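You operate a simulated robot arm through the tools that you are given. There is no shell and no other tool.

You are at the controls of a simulated two-armed robot. One attempt, no reset.

TASK
Close the open bottle on the mat with the teal dropper, lift it into the tray, then wipe the drip.
Fine: the cream tray; take the dropper from the rest; use the green pad and lay it back on its dish. Set down upright: thyme dropper bottle. What is to be rubbed or washed off counts as gone when no trace of it is left.
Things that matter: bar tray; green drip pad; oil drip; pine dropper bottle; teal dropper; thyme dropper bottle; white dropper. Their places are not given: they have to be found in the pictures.

Only the result counts: the job must be done as asked and must still hold three seconds after the hand-in. Knocking over, shifting, dropping, spilling or breaking anything else fails it.

THE ROBOT
Two 6-joint arms with two-finger parallel grippers on one trunk that stands fixed in place. Base frame: the origin is at the foot of the trunk, x ahead of it, y to its left, z up. Units: m, degrees, N and s.
The left shoulder is at [0.28, 0.185, 1.18], the right one opposite. With the tool pointing down near the work surface each hand reaches from about 0.56 to 0.94 m from the base axis, measured 20 degrees to its own side. Payload 1.57 kg a hand.
The TCP of each hand is the grasp point between the finger pads, 0.03 m short of the fingertips. In the tool frame z runs along the fingers and y along their closing line. The gripper opens to 0.08 m. The fingers are 0.017 m wide and 0.012 m thick; the gripper's body (0.04 by 0.082 m) begins 0.08 m behind the TCP.
Orientation is that of the tool frame in the base frame, as a unit quaternion [x, y, z, w]. With the fingers straight down and closing along the base's y, the tool's x points along the base's -x, its y along +y and its z along -z.

THE INTERFACE
- The arms move only by the tool servo_tool. It takes "left_deltas", "right_deltas" or both (then of equal length, played together; a hand with none holds still); each is text: rows parted by semicolons, each of 7 numbers parted by spaces: the shift along the tool's x, y, z in m, then the turn, a rotation vector about the tool's x, y, z in degrees, then the finger opening in m, from 0 to 0.08. In form: x y z wx wy wz fingers; .... A call has 1 to 20 rows; each row is the pose to reach, as a shift and turn from the pose commanded when the call began, along the tool's axes at that moment. Rows are played at 5 a second. More than 0.05 m and 8.6 degrees between two rows, or a gripper value outside its range, and nothing of the call is played. A pose out of reach is approached as far as the arm can. The call stops where the force on the tool passes 40 N (or 10 N more than at its start, if that is more) or the arm is blocked; 0.2 s more then pass. Each finger travels about 0.153 m/s and halts on what it meets, pressing with about 43 N; the grip force reading is that of the motor and also rises with nothing between the fingers. The clock runs only during rows and for 0.2 s after the last one: add rows that repeat a pose to give the fingers time. It gives the time, the measured TCP pose, the force on the tool (base axes), the opening and the grip force at its end, in the units of the frame above (readings bear some noise), with the torque about the TCP (base axes, N m) and any sound that the robot's microphone picked up.
- Cameras (640 x 400 px; columns grow to the right, rows downward): "scene" is now at [0.2429, 0.0117, 1.627]; the picture's right is [0.13, -0.99, 0.00], its down [-0.68, -0.09, -0.73] and it looks along [0.72, 0.10, -0.69] (base axes); focal length 310 px, centre (320, 200). "left" rides on the left gripper at [0.072, 0.007, -0.122] in its tool frame; the picture's right is [-0.09, 1.00, 0.00], its down [-0.84, -0.08, -0.54] and it looks along [-0.54, -0.05, 0.84] (tool axes); focal length 238 px, centre (320, 200). "right" rides on the right gripper at [0.072, -0.007, -0.122] in its tool frame; the picture's right is [0.09, 1.00, 0.00], its down [-0.84, 0.08, -0.54] and it looks along [-0.54, 0.05, 0.84] (tool axes); focal length 238 px, centre (320, 200).
- grab_frame(camera): a new picture of that camera. The clock stands still meanwhile.
- raise_lower(by): slides the trunk up (or, below 0, down) by that many m; the arms and the scene camera ride with it, the base frame stays. It gives what a move gives, with no picture.
- pan_tilt(pan, tilt): turns the head with the scene camera to pan (to the left, within 86 degrees either way) and tilt (down, from -29 to 69), counted from straight ahead of the robot. It gives what a move gives.
- pixel_to_xyz(camera, pixels): there is no depth. For up to 12 entries [column, row, z] of the newest picture of that camera ("zoom" is the newest enlarged one), the place [x, y] in the base frame at which the ray of that pixel passes the height z, good to about 0.003 m. The clock stands still meanwhile.
- close_up(camera, box): a new picture of the part [left, top, right, bottom] of that camera's present view, enlarged. The clock stands still meanwhile.
- job_done(): hands the job in; it is judged then, once.

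Open the grippers and draw the arms clear of the work before you hand the job in, unless the task says otherwise.

The tools are called as a command line: name --argument value ..., lists and objects as JSON in quotes. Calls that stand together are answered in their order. servo_tool: Moves the arms, as the interface text tells. Its arguments: {"type":"object","properties":{"left_deltas":{"type":"string"},"right_deltas":{"type":"string"}},"required":[]} The other tools are called the same way: raise_lower (by) moves the trunk up or down; pan_tilt (pan, tilt) turns the head that bears the scene camera; grab_frame (camera) takes a picture; pixel_to_xyz (camera, pixels) gives the place at which the rays of pixels pass given heights; close_up (camera, box) takes an enlarged picture of a part of a camera's view; job_done () hands the job in.

At the start:

```text
time: 0.0
left_ee_pos: [0.5542, 0.2537, 1.2892]
left_tcp_rot: [0.0, 1.0, 0.0, 0.0]
left_contact_force: [0.3, -0.7, -0.6]
left_ft_torque: [0.01, 0.02, -0.01]
left_gripper_width: 0.08
left_gripper_force: 0.0
right_ee_pos: [0.5247, -0.2457, 1.2853]
right_tcp_rot: [0.001, 1.0, 0.0, -0.001]
right_contact_force: [0.0, 0.0, -1.5]
right_ft_torque: [-0.01, 0.0, 0.02]
right_gripper_width: 0.0801
right_gripper_force: 0.0
trunk travel left (down, up): [-0.875, 0.115]
head pan, tilt (commanded): [7.6, 43.4]
```

scene: 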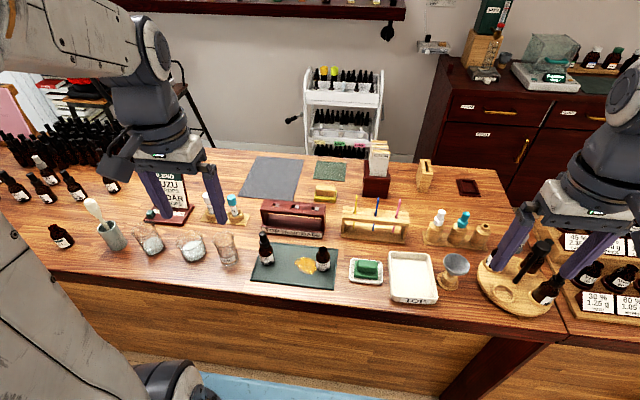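
right: 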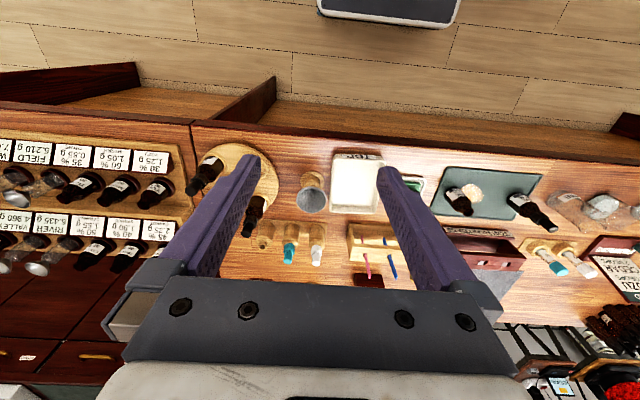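
left: 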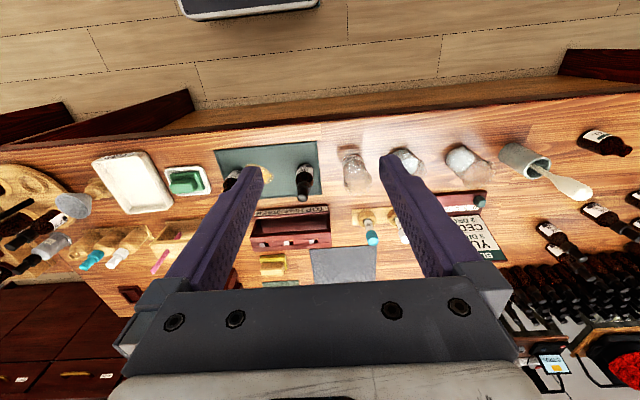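

The scene shows a mat near (295,265) with two bottles and an oil drip at (305,265), a green pad at (367,268) on a dish, and a cream tray at (411,277). I'll enlarge those areas to read the labels.

close_up --camera "scene" --box '[230, 220, 350, 295]'

close_up --camera "scene" --box '[340, 190, 500, 310]'

close_up --camera "scene" --box '[130, 170, 290, 270]'

```text
5.33 times, centred on (290, 258) of scene
```

zoom: 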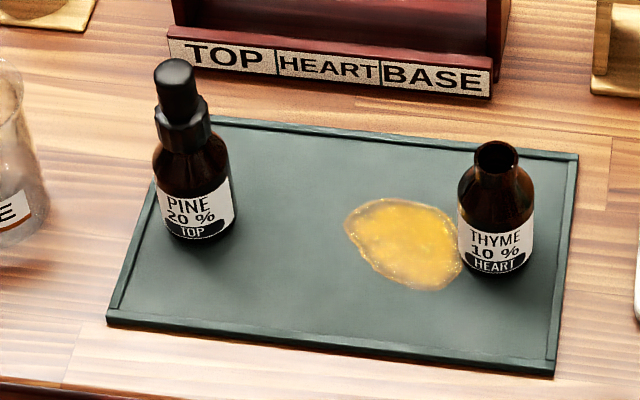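

```text
3.33 times, centred on (420, 250) of scene
```

zoom: 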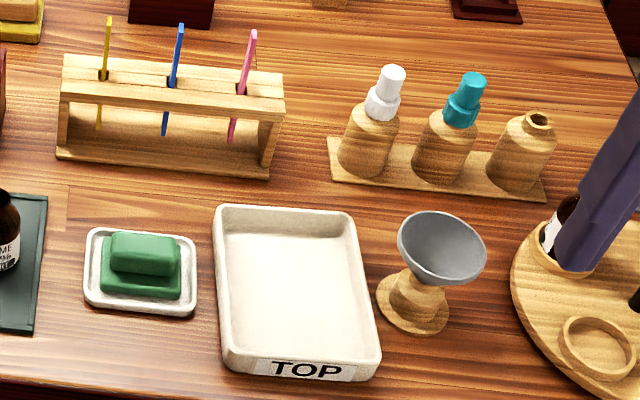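

```text
4.00 times, centred on (210, 220) of scene
```

zoom: 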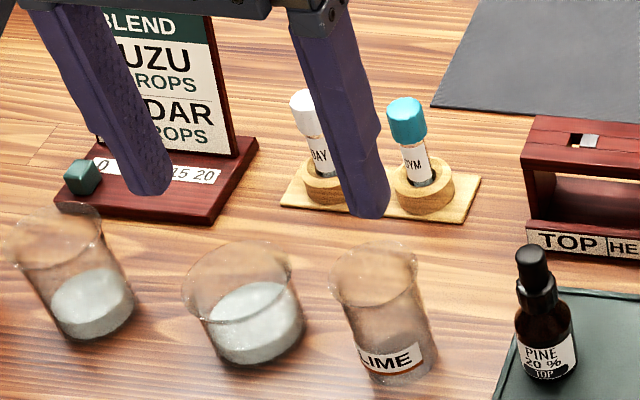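

The labels show the open bottle is THYME, right of the mat. The teal dropper sits in the wooden rest at about (463,220), and the cream "TOP" tray is at (411,277). Next I find the table height by comparing the rays of the mat's near-left corner in the scene and left cameras.

grab_frame --camera "scene"

close_up --camera "left" --box '[80, 130, 340, 290]'

close_up --camera "right" --box '[180, 130, 560, 290]'

pixel_to_xyz --camera "scene" --pixels '[[250, 281, 0.75], [250, 281, 0.85], [250, 281, 0.95], [338.5, 248.5, 0.75], [338.5, 248.5, 0.85], [338.5, 248.5, 0.95]]'

pixel_to_xyz --camera "left" --pixels '[[317, 141, 0.75], [317, 141, 0.85], [317, 141, 0.95]]'

```text
taken
```

scene: 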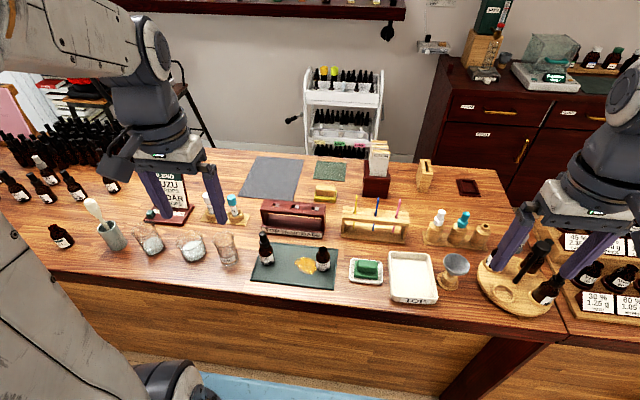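

```text
2.46 times, centred on (210, 210) of left
```

zoom: 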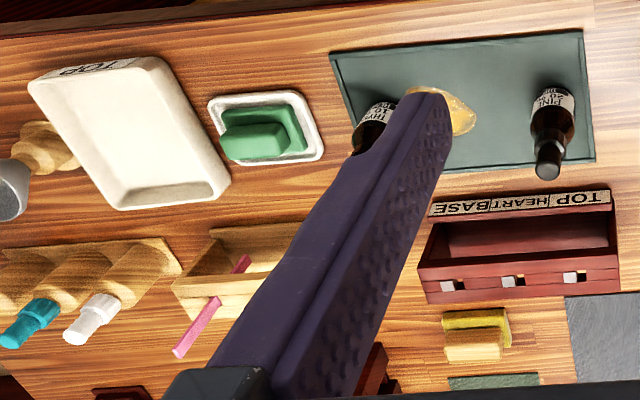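

```text
1.68 times, centred on (370, 210) of right
```

zoom: 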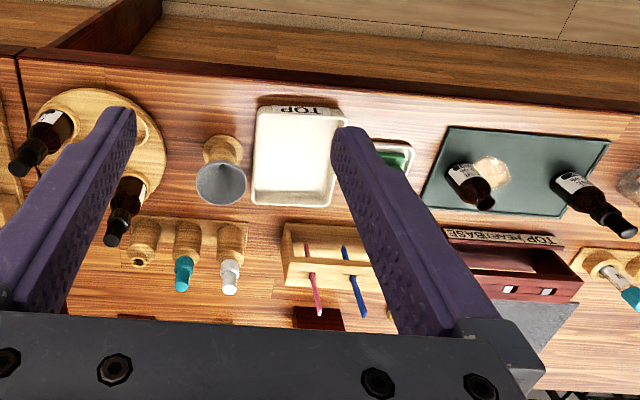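

```text
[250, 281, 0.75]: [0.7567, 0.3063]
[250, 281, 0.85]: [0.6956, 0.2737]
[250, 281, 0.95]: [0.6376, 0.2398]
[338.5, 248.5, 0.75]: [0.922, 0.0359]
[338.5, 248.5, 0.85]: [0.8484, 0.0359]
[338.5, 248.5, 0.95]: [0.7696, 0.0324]
```

```text
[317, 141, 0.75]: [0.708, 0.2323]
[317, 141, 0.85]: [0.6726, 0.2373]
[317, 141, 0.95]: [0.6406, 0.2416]
```

Comparing the rays puts the mat and table surface near z≈0.945. Next I take tight scene close-ups to measure the items.

close_up --camera "scene" --box '[416, 200, 496, 250]'

close_up --camera "right" --box '[240, 200, 340, 310]'

close_up --camera "right" --box '[420, 190, 580, 290]'

```text
8.00 times, centred on (456, 225) of scene
```

zoom: 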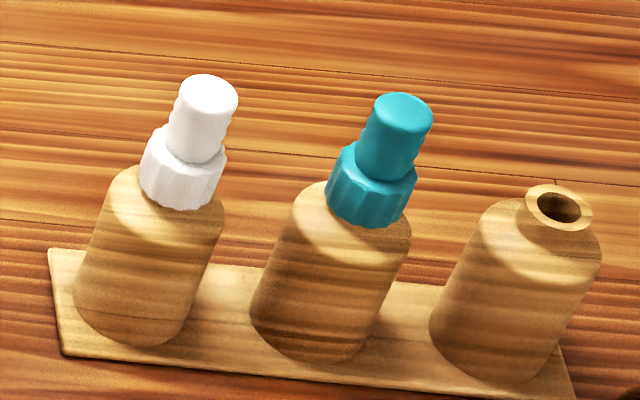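

```text
3.64 times, centred on (290, 255) of right
```

zoom: 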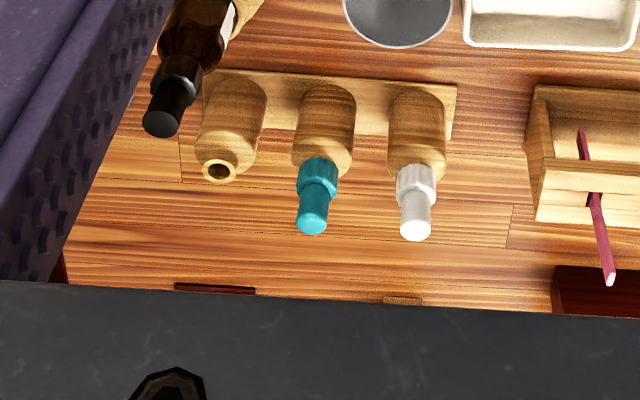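

```text
4.00 times, centred on (500, 240) of right
```

zoom: 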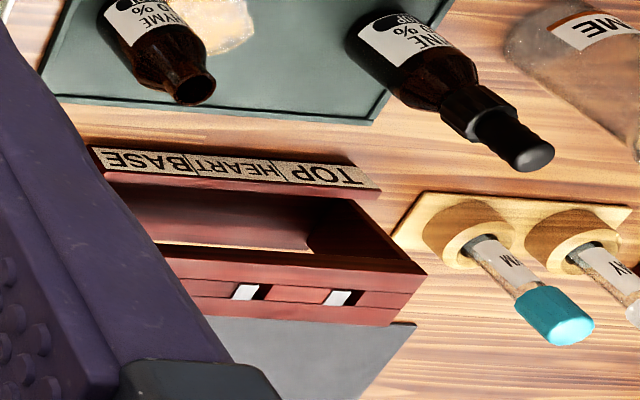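

I locate the teal bulb top from the scene at (466.4,213.1) and from the right camera at (287.8,262.7), using several heights to fix its position.

pixel_to_xyz --camera "scene" --pixels '[[466.4, 213.1, 1.0], [466.4, 213.1, 1.04], [466.4, 213.1, 1.08], [456, 242, 0.945], [456, 242, 0.955], [485, 226, 1.0], [485, 226, 1.04]]'

pixel_to_xyz --camera "right" --pixels '[[287.8, 262.7, 1.0], [287.8, 262.7, 1.04], [287.8, 262.7, 1.08], [262.3, 246.7, 1.0], [262.3, 246.7, 1.04]]'

close_up --camera "scene" --box '[296, 236, 344, 284]'

```text
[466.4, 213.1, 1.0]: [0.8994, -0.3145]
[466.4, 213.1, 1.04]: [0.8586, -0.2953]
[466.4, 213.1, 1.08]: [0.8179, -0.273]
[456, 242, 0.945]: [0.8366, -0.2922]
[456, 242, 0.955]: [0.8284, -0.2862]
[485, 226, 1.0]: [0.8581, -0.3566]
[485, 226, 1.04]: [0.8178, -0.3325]
```

```text
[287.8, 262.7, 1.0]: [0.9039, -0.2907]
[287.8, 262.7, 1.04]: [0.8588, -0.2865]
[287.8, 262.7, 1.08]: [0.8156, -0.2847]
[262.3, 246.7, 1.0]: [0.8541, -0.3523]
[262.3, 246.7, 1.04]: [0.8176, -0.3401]
```

```text
8.33 times, centred on (320, 260) of scene
```

zoom: 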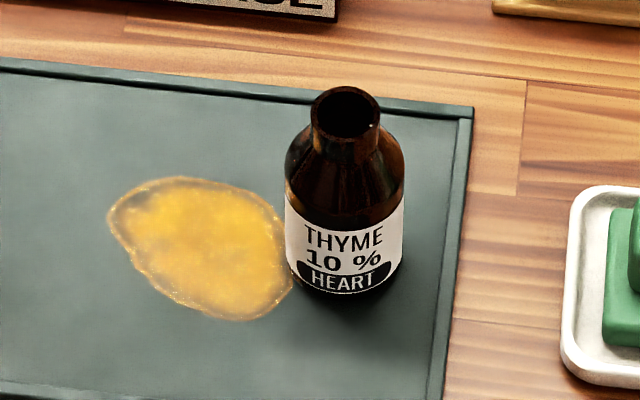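

Both views put the teal bulb top at about (0.838, -0.285, 1.06), and the empty slot's rim at z≈1.02. I move the right hand toward the rest for a close look.

servo_tool --right_deltas "-0.0375 -0.0066 0.0183 0 0 0 0.08; -0.075 -0.0132 0.0366 0 0 0 0.08; -0.1125 -0.0198 0.055 0 0 0 0.08; -0.15 -0.0264 0.0733 0 0 0 0.08; -0.1875 -0.033 0.0917 0 0 0 0.08; -0.225 -0.04 0.11 0 0 0 0.08; -0.225 -0.04 0.11 0 0 0 0.08"

grab_frame --camera "right"

grab_frame --camera "scene"

```text
time: 1.6
left_ee_pos: [0.5546, 0.2546, 1.2886]
left_tcp_rot: [-0.001, 1.0, -0.001, 0.0]
left_contact_force: [0.0, 0.0, -0.4]
left_ft_torque: [-0.02, 0.03, -0.01]
left_gripper_width: 0.0802
left_gripper_force: 0.0
right_ee_pos: [0.7521, -0.2862, 1.1738]
right_tcp_rot: [-0.001, 1.0, 0.0, 0.0]
right_contact_force: [0.7, 0.2, 0.0]
right_ft_torque: [0.02, 0.03, 0.02]
right_gripper_width: 0.08
right_gripper_force: 0.0
trunk travel left (down, up): [-0.875, 0.115]
head pan, tilt (commanded): [7.6, 43.4]
```

```text
taken
```

right: 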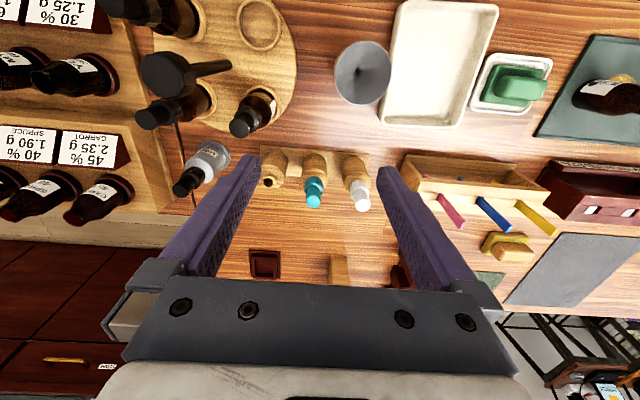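

```text
taken
```

scene: 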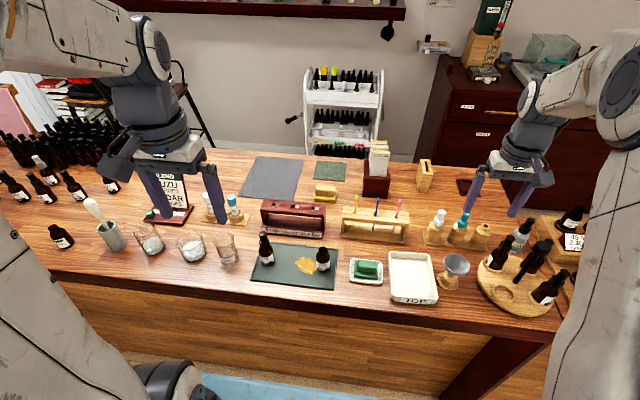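

The hand is at (0.752,-0.286,1.174), and the teal dropper shows at about (314,192) in the right view. I take close-ups there and of the thyme bottle for finer measurement.

close_up --camera "right" --box '[250, 140, 378, 220]'

pixel_to_xyz --camera "right" --pixels '[[314, 200, 1.04], [314, 200, 1.06], [314, 183, 1.02], [270.5, 182, 1.02], [360, 205, 1.06]]'

close_up --camera "scene" --box '[426, 205, 490, 245]'

```text
5.00 times, centred on (314, 180) of right
```

zoom: 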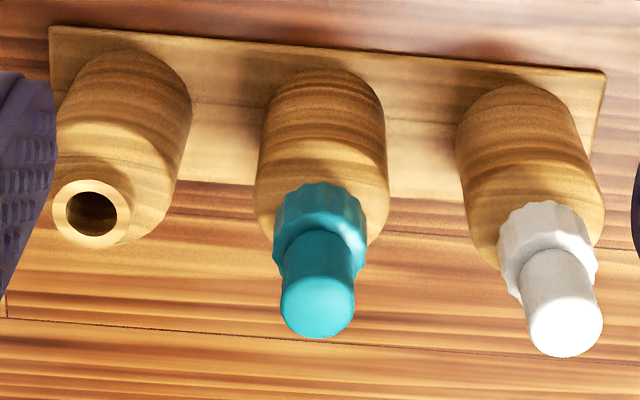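

```text
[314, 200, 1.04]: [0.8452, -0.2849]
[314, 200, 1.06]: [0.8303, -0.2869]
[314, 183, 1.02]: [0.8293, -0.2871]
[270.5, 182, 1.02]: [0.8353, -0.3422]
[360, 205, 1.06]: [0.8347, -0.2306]
```

```text
10.00 times, centred on (458, 225) of scene
```

zoom: 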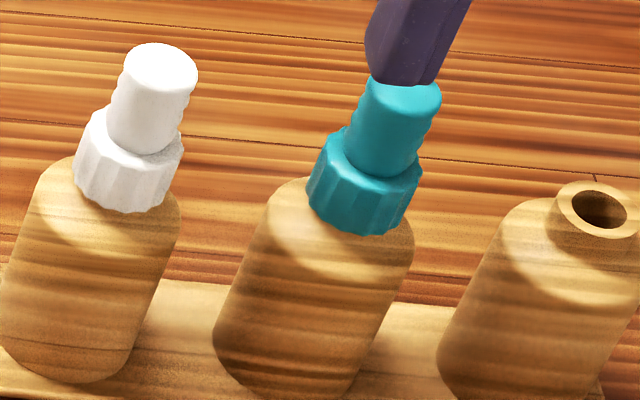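

The dropper head is about 0.022 m wide at the collar and centred near (0.835,-0.286). I narrow the fingers to 0.045 and move to just above it, with TCP z≈1.11.

servo_tool --right_deltas "-0.028 0 0.0 0 0 0 0.045; -0.056 0 0.02 0 0 0 0.045; -0.084 0 0.045 0 0 0 0.045; -0.084 0 0.064 0 0 0 0.045; -0.084 0 0.064 0 0 0 0.045"

grab_frame --camera "right"

close_up --camera "scene" --box '[410, 170, 538, 250]'

```text
time: 2.8
left_ee_pos: [0.554, 0.2543, 1.2893]
left_tcp_rot: [0.0, 1.0, 0.0, -0.001]
left_contact_force: [0.1, -0.2, 0.0]
left_ft_torque: [-0.02, 0.02, -0.02]
left_gripper_width: 0.08
left_gripper_force: 0.1
right_ee_pos: [0.8329, -0.2858, 1.1105]
right_tcp_rot: [-0.001, 1.0, 0.0, 0.0]
right_contact_force: [-0.8, 0.4, 0.1]
right_ft_torque: [-0.02, -0.02, 0.0]
right_gripper_width: 0.0449
right_gripper_force: 0.0
trunk travel left (down, up): [-0.875, 0.115]
head pan, tilt (commanded): [7.6, 43.4]
```

```text
taken
```

right: 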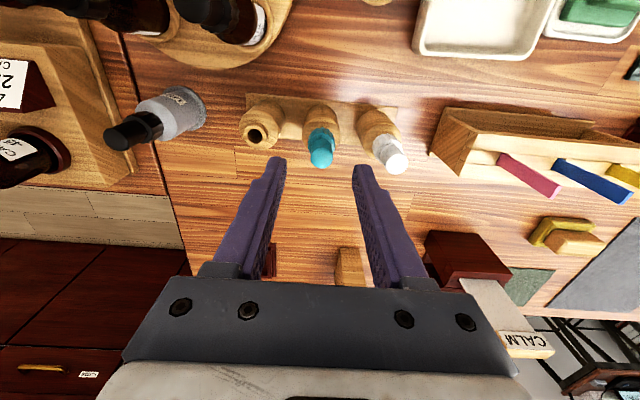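

```text
5.00 times, centred on (474, 210) of scene
```

zoom: 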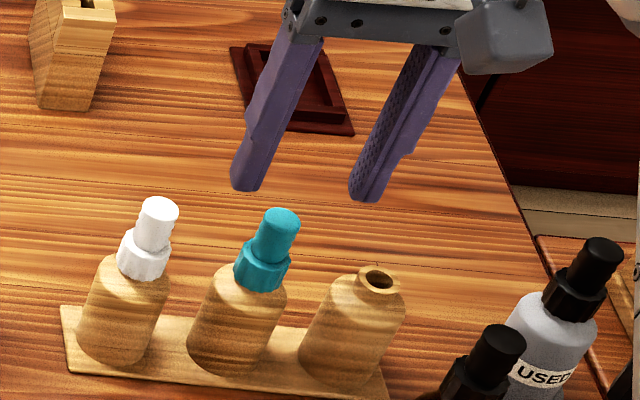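

The bulb top is at about (320,158) in the right view, and the point under the TCP at z=1.06 should fall near (320,159), so the alignment looks good. I check with a close-up and pixel rays.

close_up --camera "right" --box '[256, 90, 384, 170]'

pixel_to_xyz --camera "right" --pixels '[[320, 159, 1.06], [320, 159, 1.055], [256, 137, 1.02], [320, 137, 1.03], [320, 137, 1.04]]'

```text
5.00 times, centred on (320, 130) of right
```

zoom: 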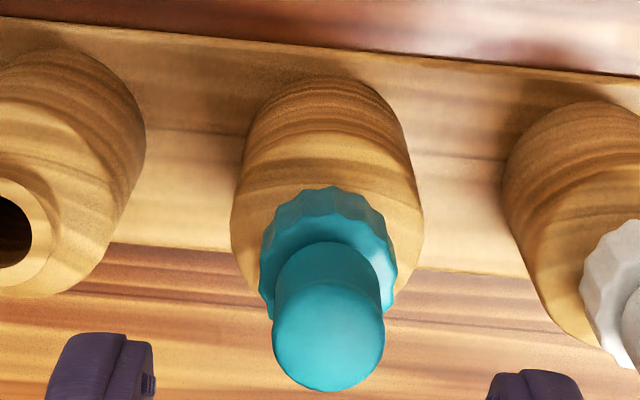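

```text
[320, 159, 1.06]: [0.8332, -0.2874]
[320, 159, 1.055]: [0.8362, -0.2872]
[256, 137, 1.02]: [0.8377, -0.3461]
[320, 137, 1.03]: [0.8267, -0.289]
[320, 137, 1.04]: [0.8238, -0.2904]
```

The bulb is aligned with the TCP within a couple of mm. I descend to TCP z≈1.05 with the fingers open at 0.045, then check before closing.

servo_tool --right_deltas "0 0 0.02 0 0 0 0.045; 0 0 0.04 0 0 0 0.045; 0 0 0.06 0 0 0 0.045; 0 0 0.06 0 0 0 0.045"

close_up --camera "scene" --box '[416, 190, 496, 240]'

close_up --camera "right" --box '[240, 100, 400, 200]'

```text
time: 3.8
left_ee_pos: [0.5539, 0.2543, 1.29]
left_tcp_rot: [0.0, 1.0, 0.001, 0.0]
left_contact_force: [0.4, -1.0, 0.7]
left_ft_torque: [0.01, 0.0, 0.04]
left_gripper_width: 0.0802
left_gripper_force: 0.2
right_ee_pos: [0.8337, -0.2869, 1.0512]
right_tcp_rot: [0.0, 1.0, 0.0, 0.0]
right_contact_force: [0.1, 0.2, 1.1]
right_ft_torque: [-0.01, 0.02, -0.02]
right_gripper_width: 0.045
right_gripper_force: 0.1
trunk travel left (down, up): [-0.875, 0.115]
head pan, tilt (commanded): [7.6, 43.4]
```

```text
8.00 times, centred on (456, 215) of scene
```

zoom: 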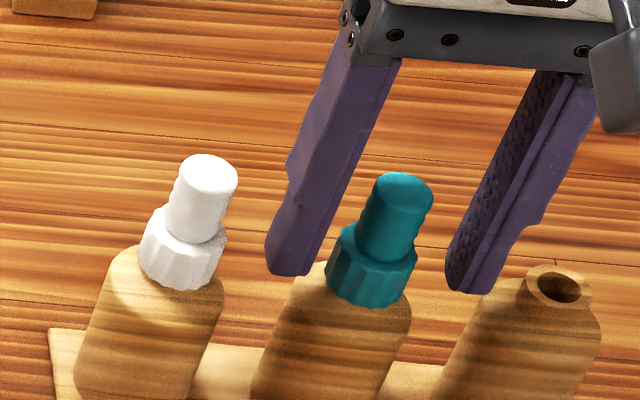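

```text
4.00 times, centred on (320, 150) of right
```

zoom: 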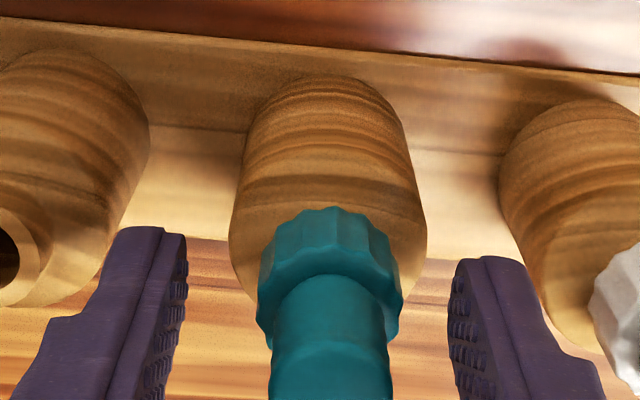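

The fingertips are level with the collar bottom and the dropper sits about 2 mm to the +y side of the finger centre. I shift by 1.5 mm and close.

servo_tool --right_deltas "0 0.0015 0 0 0 0 0.045; 0 0.0015 0 0 0 0 0.035; 0 0.0015 0 0 0 0 0.02; 0 0.0015 0 0 0 0 0.01; 0 0.0015 0 0 0 0 0.01; 0 0.0015 0 0 0 0 0.01"

close_up --camera "right" --box '[240, 100, 400, 200]'

close_up --camera "scene" --box '[416, 190, 496, 240]'

```text
time: 5.2
left_ee_pos: [0.553, 0.2544, 1.2891]
left_tcp_rot: [0.0, 1.0, 0.0, 0.0]
left_contact_force: [0.1, 0.4, 0.1]
left_ft_torque: [0.0, 0.02, 0.04]
left_gripper_width: 0.0799
left_gripper_force: 0.0
right_ee_pos: [0.834, -0.2834, 1.0508]
right_tcp_rot: [0.0, 1.0, -0.001, -0.001]
right_contact_force: [-0.1, 0.0, 0.4]
right_ft_torque: [0.01, -0.01, -0.01]
right_gripper_width: 0.022
right_gripper_force: 23.7
trunk travel left (down, up): [-0.875, 0.115]
head pan, tilt (commanded): [7.6, 43.4]
```

```text
4.00 times, centred on (320, 150) of right
```

zoom: 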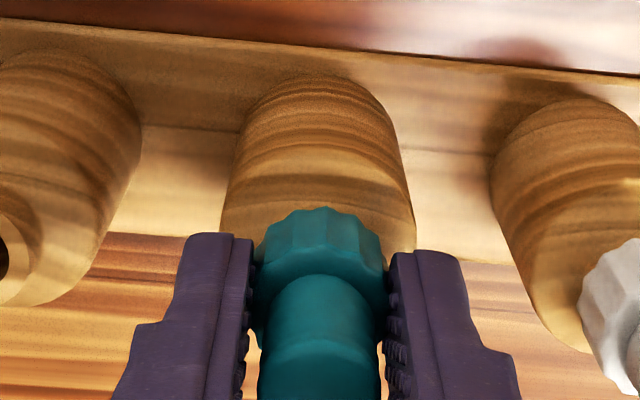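

```text
8.00 times, centred on (456, 215) of scene
```

zoom: 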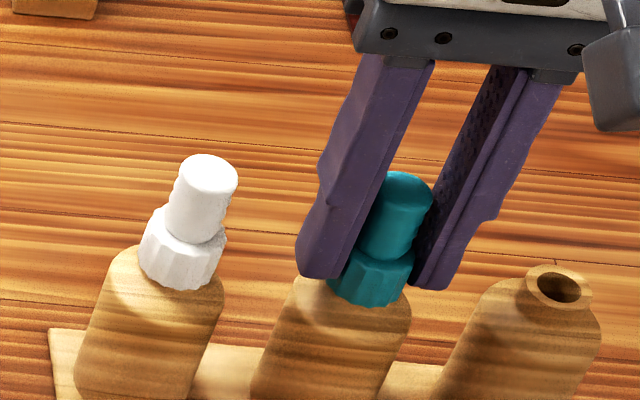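

The grip holds at 0.022 m with 24 N. I lift slowly straight up and watch the force, in case the rest sticks.

servo_tool --right_deltas "0 0 -0.01 0 0 0 0.01; 0 0 -0.02 0 0 0 0.01; 0 0 -0.03 0 0 0 0.01; 0 0 -0.03 0 0 0 0.01"

close_up --camera "scene" --box '[416, 180, 496, 230]'

```text
time: 6.2
left_ee_pos: [0.5541, 0.253, 1.2896]
left_tcp_rot: [0.0, 1.0, 0.0, 0.0]
left_contact_force: [-0.3, 0.6, 0.0]
left_ft_torque: [0.02, -0.01, -0.02]
left_gripper_width: 0.0801
left_gripper_force: 0.0
right_ee_pos: [0.8341, -0.285, 1.0808]
right_tcp_rot: [0.0, 1.0, 0.0, 0.0]
right_contact_force: [-0.4, 0.3, -0.1]
right_ft_torque: [-0.01, -0.01, -0.03]
right_gripper_width: 0.0221
right_gripper_force: 24.0
trunk travel left (down, up): [-0.875, 0.115]
head pan, tilt (commanded): [7.6, 43.4]
```

```text
8.00 times, centred on (456, 205) of scene
```

zoom: 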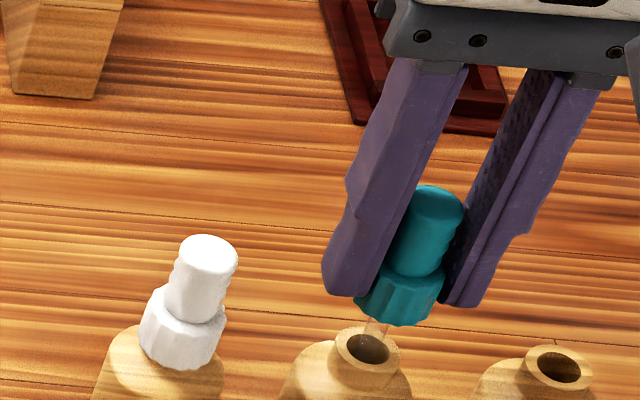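

The dropper comes off freely, and its glass pipette shows just above the holder mouth at zoom (375,325). I keep lifting straight up until the pipette is clear.

servo_tool --right_deltas "0 0 -0.03 0 0 0 0.01; 0 0 -0.06 0 0 0 0.01; 0 0 -0.09 0 0 0 0.01; 0 0 -0.12 0 0 0 0.01; 0 0 -0.12 0 0 0 0.01"

grab_frame --camera "scene"

close_up --camera "right" --box '[220, 60, 420, 200]'

close_up --camera "scene" --box '[440, 130, 536, 190]'

```text
time: 7.4
left_ee_pos: [0.5539, 0.2541, 1.2898]
left_tcp_rot: [0.0, 1.0, 0.0, 0.0]
left_contact_force: [0.0, -0.3, 0.7]
left_ft_torque: [0.01, -0.03, 0.0]
left_gripper_width: 0.0798
left_gripper_force: 0.1
right_ee_pos: [0.8325, -0.2861, 1.2017]
right_tcp_rot: [0.0, 1.0, -0.001, -0.001]
right_contact_force: [-0.2, -0.6, 0.1]
right_ft_torque: [-0.04, 0.01, -0.02]
right_gripper_width: 0.0221
right_gripper_force: 23.8
trunk travel left (down, up): [-0.875, 0.115]
head pan, tilt (commanded): [7.6, 43.4]
```

```text
taken
```

scene: 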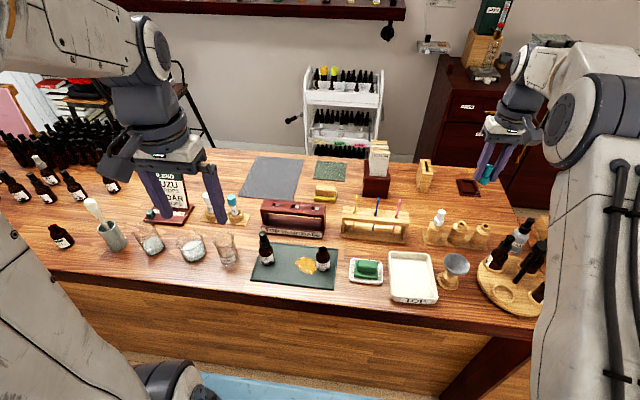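

```text
2.86 times, centred on (320, 130) of right
```

zoom: 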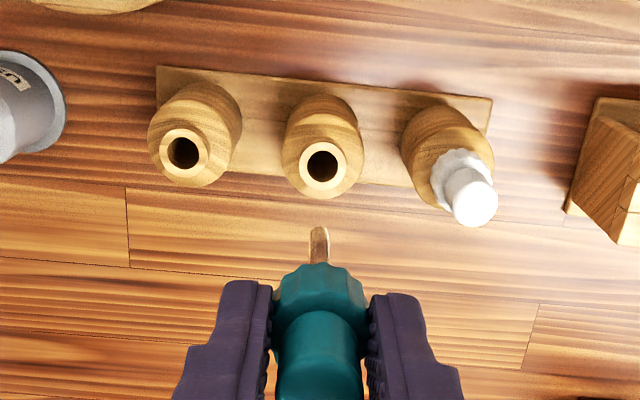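

```text
6.67 times, centred on (488, 160) of scene
```

zoom: 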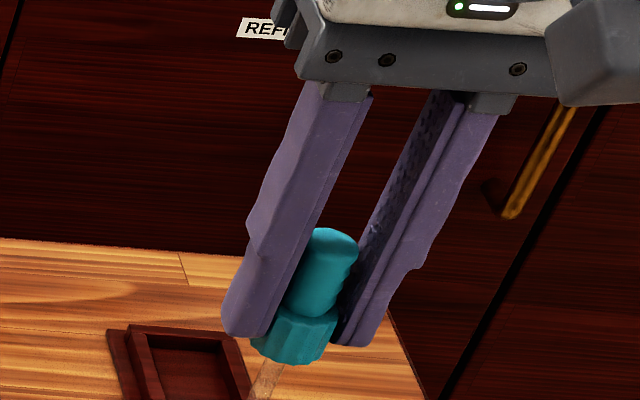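

The dropper is free with about 0.06 m of pipette below the collar, tip near (320,141) in the right view. The thyme bottle rim works out near (0.713,0.065,1.01). I move back in x first and then across in y at z=1.20, stopping short of the bottle to look.

servo_tool --right_deltas "0.04 0 0 0 0 0 0.01; 0.08 0 0 0 0 0 0.01; 0.12 0 0 0 0 0 0.01; 0.12 0.04 0 0 0 0 0.01; 0.12 0.08 0 0 0 0 0.01; 0.12 0.12 0 0 0 0 0.01; 0.12 0.16 0 0 0 0 0.01; 0.12 0.2 0 0 0 0 0.01; 0.12 0.24 0 0 0 0 0.01; 0.12 0.28 0 0 0 0 0.01; 0.12 0.28 0 0 0 0 0.01"

grab_frame --camera "right"

grab_frame --camera "scene"

grab_frame --camera "left"

```text
time: 9.8
left_ee_pos: [0.5534, 0.2554, 1.2902]
left_tcp_rot: [-0.001, 1.0, 0.0, 0.0]
left_contact_force: [0.6, 0.5, 0.2]
left_ft_torque: [-0.04, 0.01, 0.02]
left_gripper_width: 0.0799
left_gripper_force: 0.1
right_ee_pos: [0.7111, -0.0052, 1.2014]
right_tcp_rot: [0.001, 1.0, 0.0, 0.001]
right_contact_force: [0.3, -0.5, -0.7]
right_ft_torque: [0.01, 0.0, -0.01]
right_gripper_width: 0.0225
right_gripper_force: 23.9
trunk travel left (down, up): [-0.875, 0.115]
head pan, tilt (commanded): [7.6, 43.4]
```

```text
taken
```

right: 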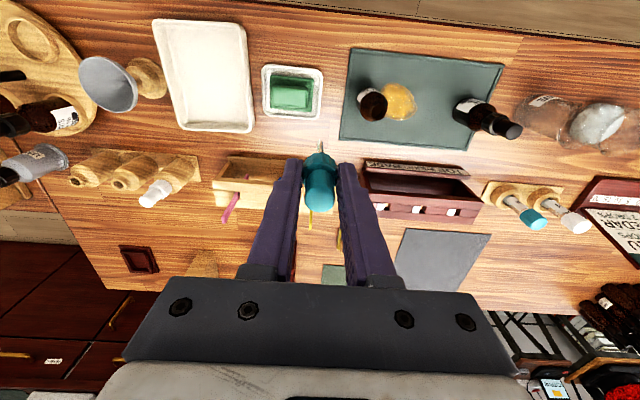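

```text
taken
```

scene: 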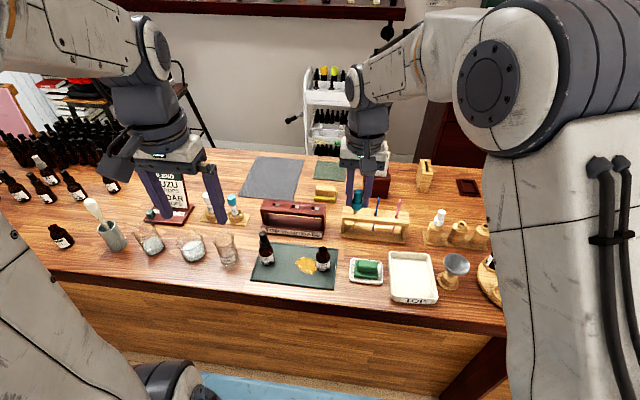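

```text
taken
```

left: 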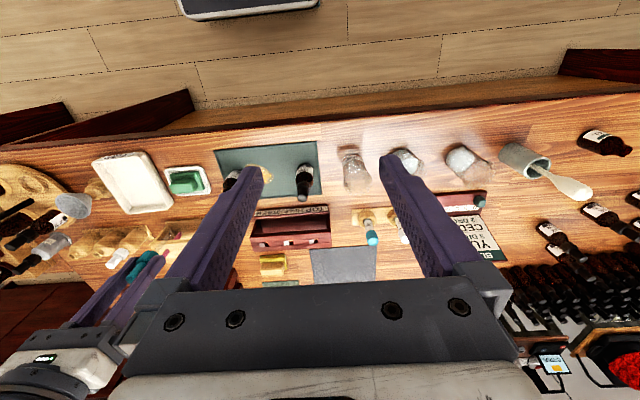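

Thyme's open mouth is at about (374,104) in the right view. I take a close-up to locate its rim, while moving the left hand 0.1 m to the left for clearance and a clear side view.

close_up --camera "right" --box '[330, 60, 426, 120]'

servo_tool --left_deltas "0 0.04 0 0 0 0 0.08; 0 0.08 0 0 0 0 0.08; 0 0.12 0 0 0 0 0.08; 0 0.12 0 0 0 0 0.08"

grab_frame --camera "left"

```text
6.67 times, centred on (378, 90) of right
```

zoom: 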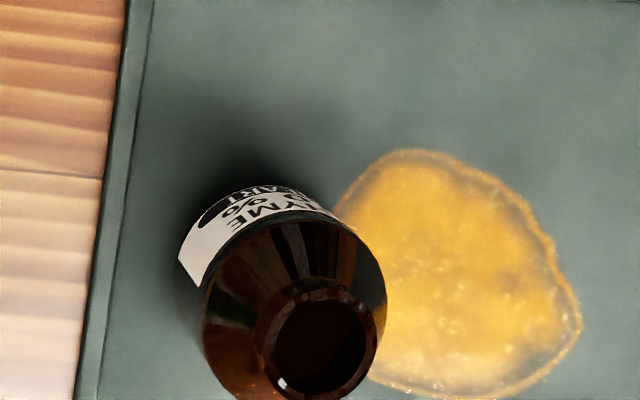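

```text
time: 10.8
left_ee_pos: [0.5543, 0.3753, 1.2882]
left_tcp_rot: [0.0, 1.0, 0.0, 0.0]
left_contact_force: [0.1, -0.1, -0.4]
left_ft_torque: [-0.02, -0.01, -0.03]
left_gripper_width: 0.0802
left_gripper_force: 0.2
right_ee_pos: [0.7126, -0.0039, 1.2009]
right_tcp_rot: [0.0, 1.0, 0.001, 0.0]
right_contact_force: [-0.7, 0.8, -1.1]
right_ft_torque: [-0.03, -0.01, 0.01]
right_gripper_width: 0.0221
right_gripper_force: 24.3
trunk travel left (down, up): [-0.875, 0.115]
head pan, tilt (commanded): [7.6, 43.4]
```

```text
taken
```

left: 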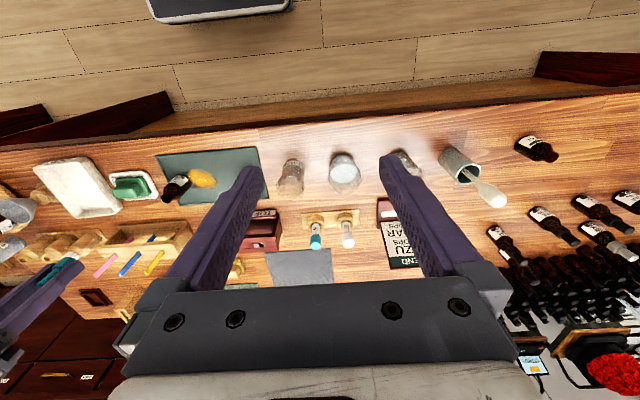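

The rim centre is at right pixel (377.7,110.7), the scene pixel is (323,249.4), and the left view also shows the bottle. I compare their rays at several heights.

grab_frame --camera "right"

pixel_to_xyz --camera "right" --pixels '[[377.7, 110.7, 0.99], [377.7, 110.7, 1.0], [377.7, 110.7, 1.01], [377.7, 110.7, 1.02]]'

pixel_to_xyz --camera "scene" --pixels '[[323, 249.4, 0.99], [323, 249.4, 1.0], [323, 249.4, 1.01], [323, 249.4, 1.02], [323, 270.9, 0.945]]'

close_up --camera "left" --box '[140, 150, 236, 210]'

```text
taken
```

right: 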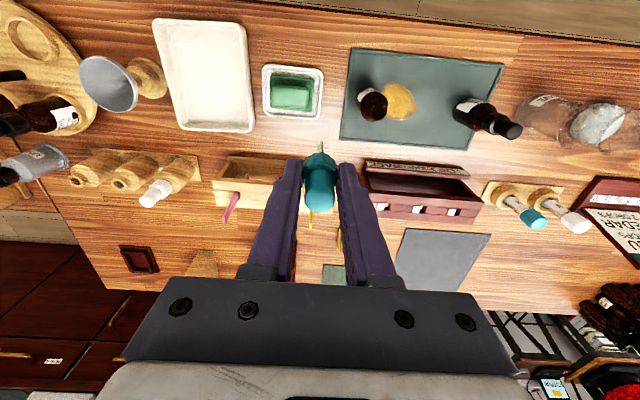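

```text
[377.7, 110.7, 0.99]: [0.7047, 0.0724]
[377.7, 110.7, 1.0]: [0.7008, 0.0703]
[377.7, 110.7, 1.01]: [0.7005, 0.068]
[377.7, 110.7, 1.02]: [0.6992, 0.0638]
```

```text
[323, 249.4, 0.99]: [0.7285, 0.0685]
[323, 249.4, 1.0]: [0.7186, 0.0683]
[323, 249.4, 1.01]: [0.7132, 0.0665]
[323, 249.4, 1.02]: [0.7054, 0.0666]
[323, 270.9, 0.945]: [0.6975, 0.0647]
```

```text
6.67 times, centred on (188, 180) of left
```

zoom: 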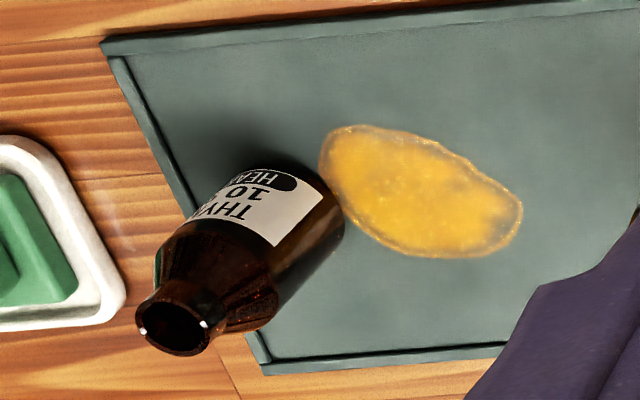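

The estimates put the rim near (0.705±0.007, 0.067, 1.01–1.02). I move over it with the pipette tip well above the rim, TCP z=1.16, and check the alignment visually from three cameras.

servo_tool --right_deltas "0 0.036 0 0 0 0 0.01; 0.004 0.071 0 0 0 0 0.01; 0.004 0.071 0.02 0 0 0 0.01; 0.004 0.071 0.04 0 0 0 0.01; 0.004 0.071 0.04 0 0 0 0.01"

close_up --camera "right" --box '[224, 60, 416, 180]'

close_up --camera "scene" --box '[270, 170, 398, 290]'

close_up --camera "left" --box '[100, 140, 260, 240]'

```text
time: 12.0
left_ee_pos: [0.5535, 0.3751, 1.289]
left_tcp_rot: [0.0, 1.0, 0.0, 0.0]
left_contact_force: [-0.4, 0.2, -0.9]
left_ft_torque: [-0.01, -0.01, -0.02]
left_gripper_width: 0.08
left_gripper_force: 0.1
right_ee_pos: [0.7087, 0.0683, 1.1602]
right_tcp_rot: [0.0, 1.0, 0.0, 0.001]
right_contact_force: [-0.7, 0.7, -0.4]
right_ft_torque: [0.02, 0.02, 0.01]
right_gripper_width: 0.0223
right_gripper_force: 23.6
trunk travel left (down, up): [-0.875, 0.115]
head pan, tilt (commanded): [7.6, 43.4]
```

```text
3.33 times, centred on (320, 120) of right
```

zoom: 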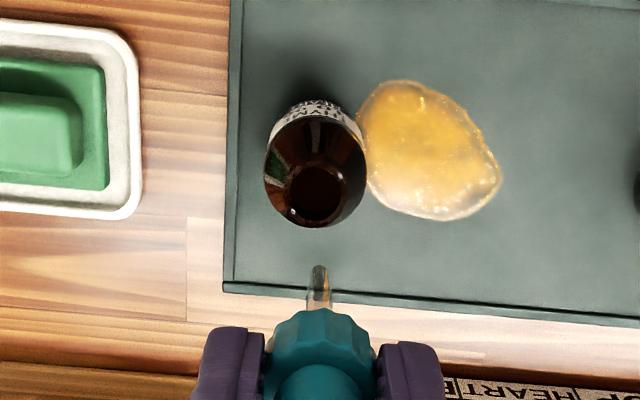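

```text
3.33 times, centred on (334, 230) of scene
```

zoom: 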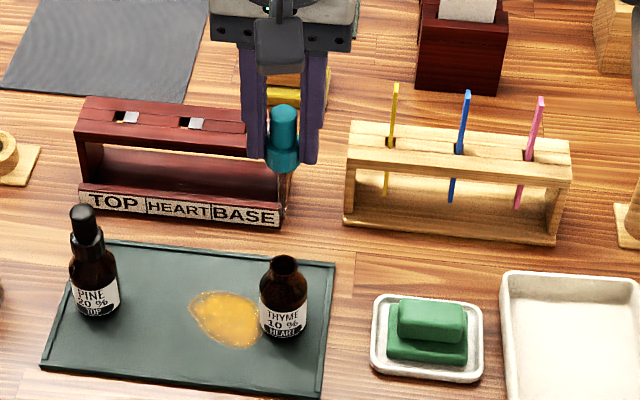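

```text
4.00 times, centred on (180, 190) of left
```

zoom: 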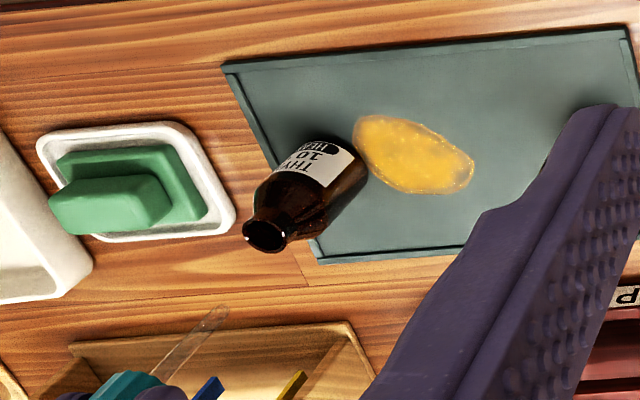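

The pipette tip lines up with the mouth in y: right zoom columns 319 and 317, scene 285 and 284. The rays suggest the mouth is about 7 mm nearer the robot than the tip. I shift −x by 6 mm, descend 28 mm and re-check.

servo_tool --right_deltas "0.006 0 0 0 0 0 0.01; 0.006 0 0.014 0 0 0 0.01; 0.006 0 0.028 0 0 0 0.01; 0.006 0 0.028 0 0 0 0.01"

close_up --camera "right" --box '[256, 90, 384, 170]'

close_up --camera "scene" --box '[286, 210, 366, 280]'

close_up --camera "left" --box '[110, 170, 206, 230]'

```text
time: 13.0
left_ee_pos: [0.5545, 0.3754, 1.2881]
left_tcp_rot: [0.0, 1.0, 0.001, -0.001]
left_contact_force: [-0.2, -1.4, 0.3]
left_ft_torque: [0.0, 0.02, -0.01]
left_gripper_width: 0.0798
left_gripper_force: 0.0
right_ee_pos: [0.7041, 0.0668, 1.1335]
right_tcp_rot: [0.0, 1.0, 0.0, 0.0]
right_contact_force: [-0.4, 1.1, -0.4]
right_ft_torque: [-0.02, 0.05, -0.01]
right_gripper_width: 0.0221
right_gripper_force: 23.8
trunk travel left (down, up): [-0.875, 0.115]
head pan, tilt (commanded): [7.6, 43.4]
```

```text
5.00 times, centred on (320, 130) of right
```

zoom: 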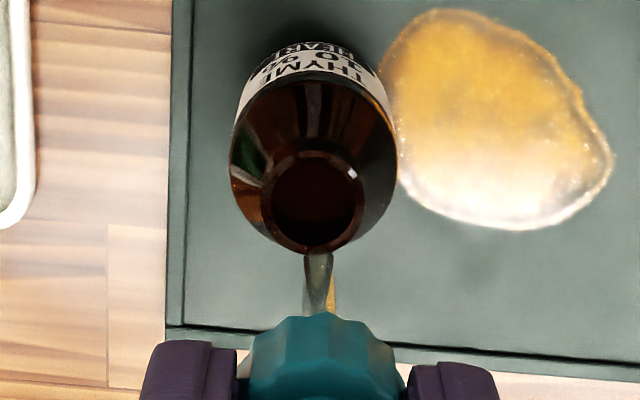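

```text
5.71 times, centred on (326, 245) of scene
```

zoom: 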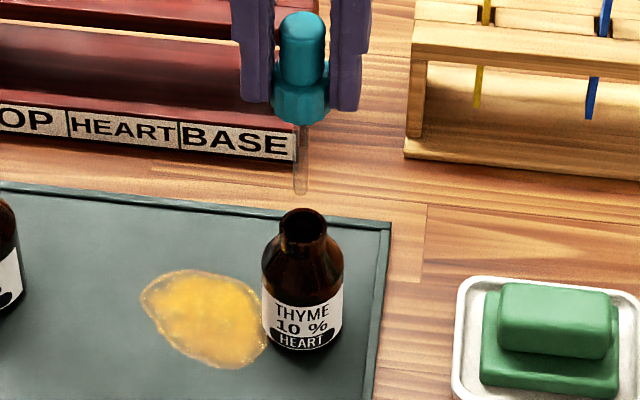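

```text
6.67 times, centred on (158, 200) of left
```

zoom: 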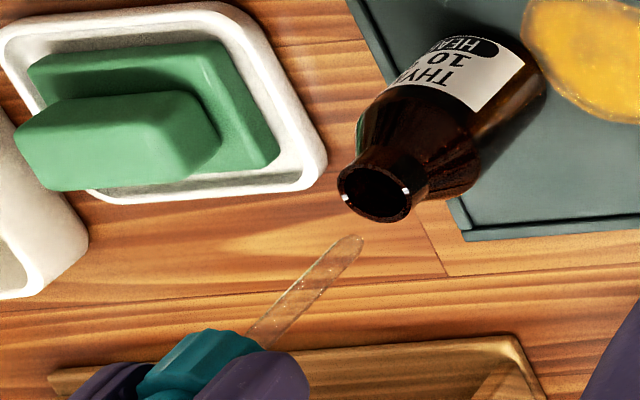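

From the left view the pipette axis passes about 4 mm to the far side of the mouth, and the other views agree the rim is at x≈0.698, z≈1.03. I shift −x 3.5 mm and −y 1 mm, descend 9 mm and look again.

servo_tool --right_deltas "0.0035 -0.001 0 0 0 0 0.01; 0.0035 -0.001 0.009 0 0 0 0.01; 0.0035 -0.001 0.009 0 0 0 0.01"

close_up --camera "right" --box '[272, 100, 368, 160]'

close_up --camera "scene" --box '[292, 225, 356, 265]'

close_up --camera "left" --box '[126, 180, 206, 230]'

```text
time: 13.8
left_ee_pos: [0.5543, 0.3749, 1.2886]
left_tcp_rot: [0.001, 1.0, -0.001, 0.0]
left_contact_force: [0.3, 0.3, -0.1]
left_ft_torque: [-0.02, 0.02, 0.03]
left_gripper_width: 0.0798
left_gripper_force: 0.0
right_ee_pos: [0.7002, 0.067, 1.1232]
right_tcp_rot: [0.0, 1.0, 0.001, 0.0]
right_contact_force: [-0.1, 0.6, 0.1]
right_ft_torque: [0.0, -0.03, 0.02]
right_gripper_width: 0.0223
right_gripper_force: 24.2
trunk travel left (down, up): [-0.875, 0.115]
head pan, tilt (commanded): [7.6, 43.4]
```

```text
6.67 times, centred on (320, 130) of right
```

zoom: 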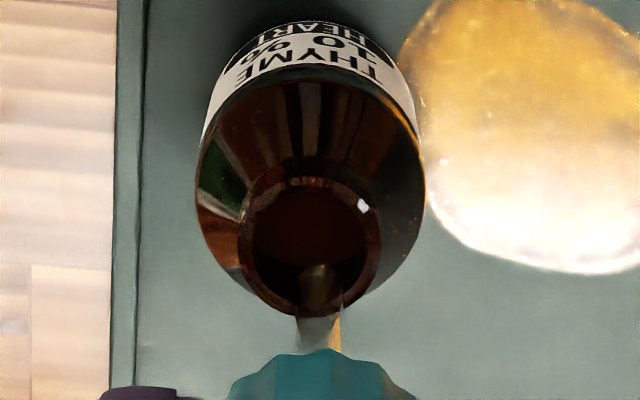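

```text
10.00 times, centred on (324, 245) of scene
```

zoom: 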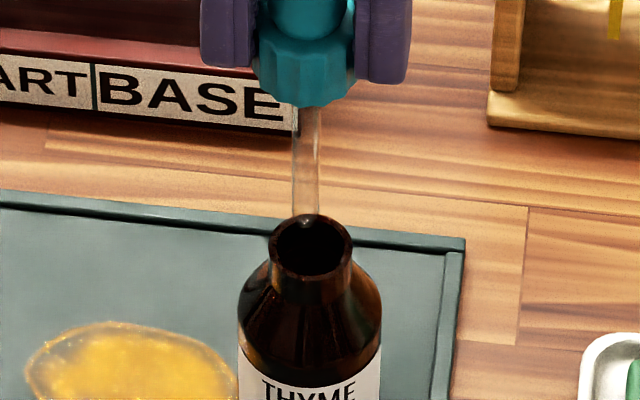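

```text
8.00 times, centred on (166, 205) of left
```

zoom: 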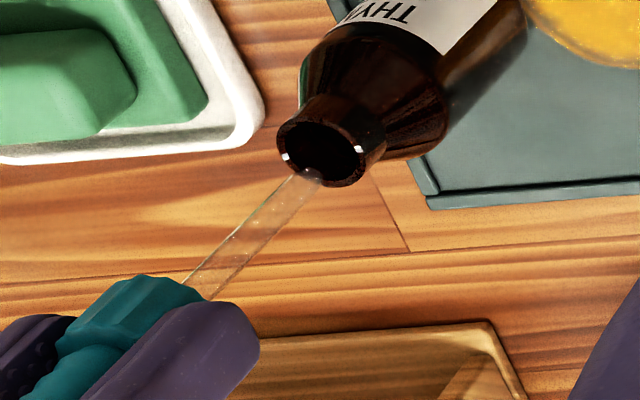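

The tip is now just above the mouth, and all three views show it still about 2.5 mm too far in x and 1 mm too far in +y. I correct both and descend 8 mm more.

servo_tool --right_deltas "0.0025 -0.001 0 0 0 0 0.01; 0.0025 -0.001 0.008 0 0 0 0.01; 0.0025 -0.001 0.008 0 0 0 0.01"

close_up --camera "right" --box '[272, 100, 368, 160]'

close_up --camera "scene" --box '[292, 225, 356, 265]'

close_up --camera "left" --box '[126, 180, 206, 230]'

```text
time: 14.6
left_ee_pos: [0.553, 0.3747, 1.2889]
left_tcp_rot: [0.001, 1.0, 0.001, 0.0]
left_contact_force: [-0.8, 0.3, 1.1]
left_ft_torque: [0.03, -0.01, 0.02]
left_gripper_width: 0.08
left_gripper_force: 0.1
right_ee_pos: [0.6971, 0.0669, 1.117]
right_tcp_rot: [0.0, 1.0, 0.0, 0.0]
right_contact_force: [1.0, 0.3, 0.5]
right_ft_torque: [-0.01, 0.03, -0.01]
right_gripper_width: 0.0222
right_gripper_force: 23.5
trunk travel left (down, up): [-0.875, 0.115]
head pan, tilt (commanded): [7.6, 43.4]
```

```text
6.67 times, centred on (320, 130) of right
```

zoom: 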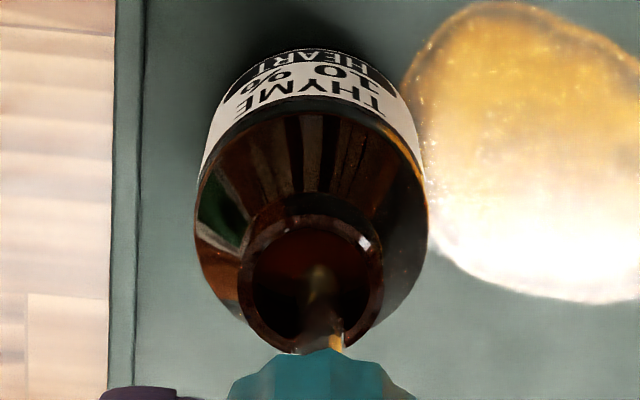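

```text
10.00 times, centred on (324, 245) of scene
```

zoom: 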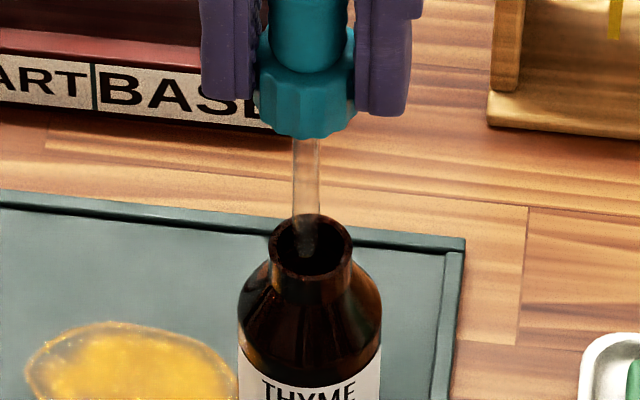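

```text
8.00 times, centred on (166, 205) of left
```

zoom: 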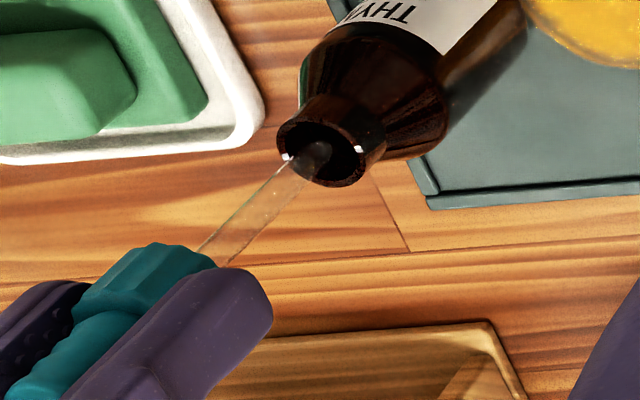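

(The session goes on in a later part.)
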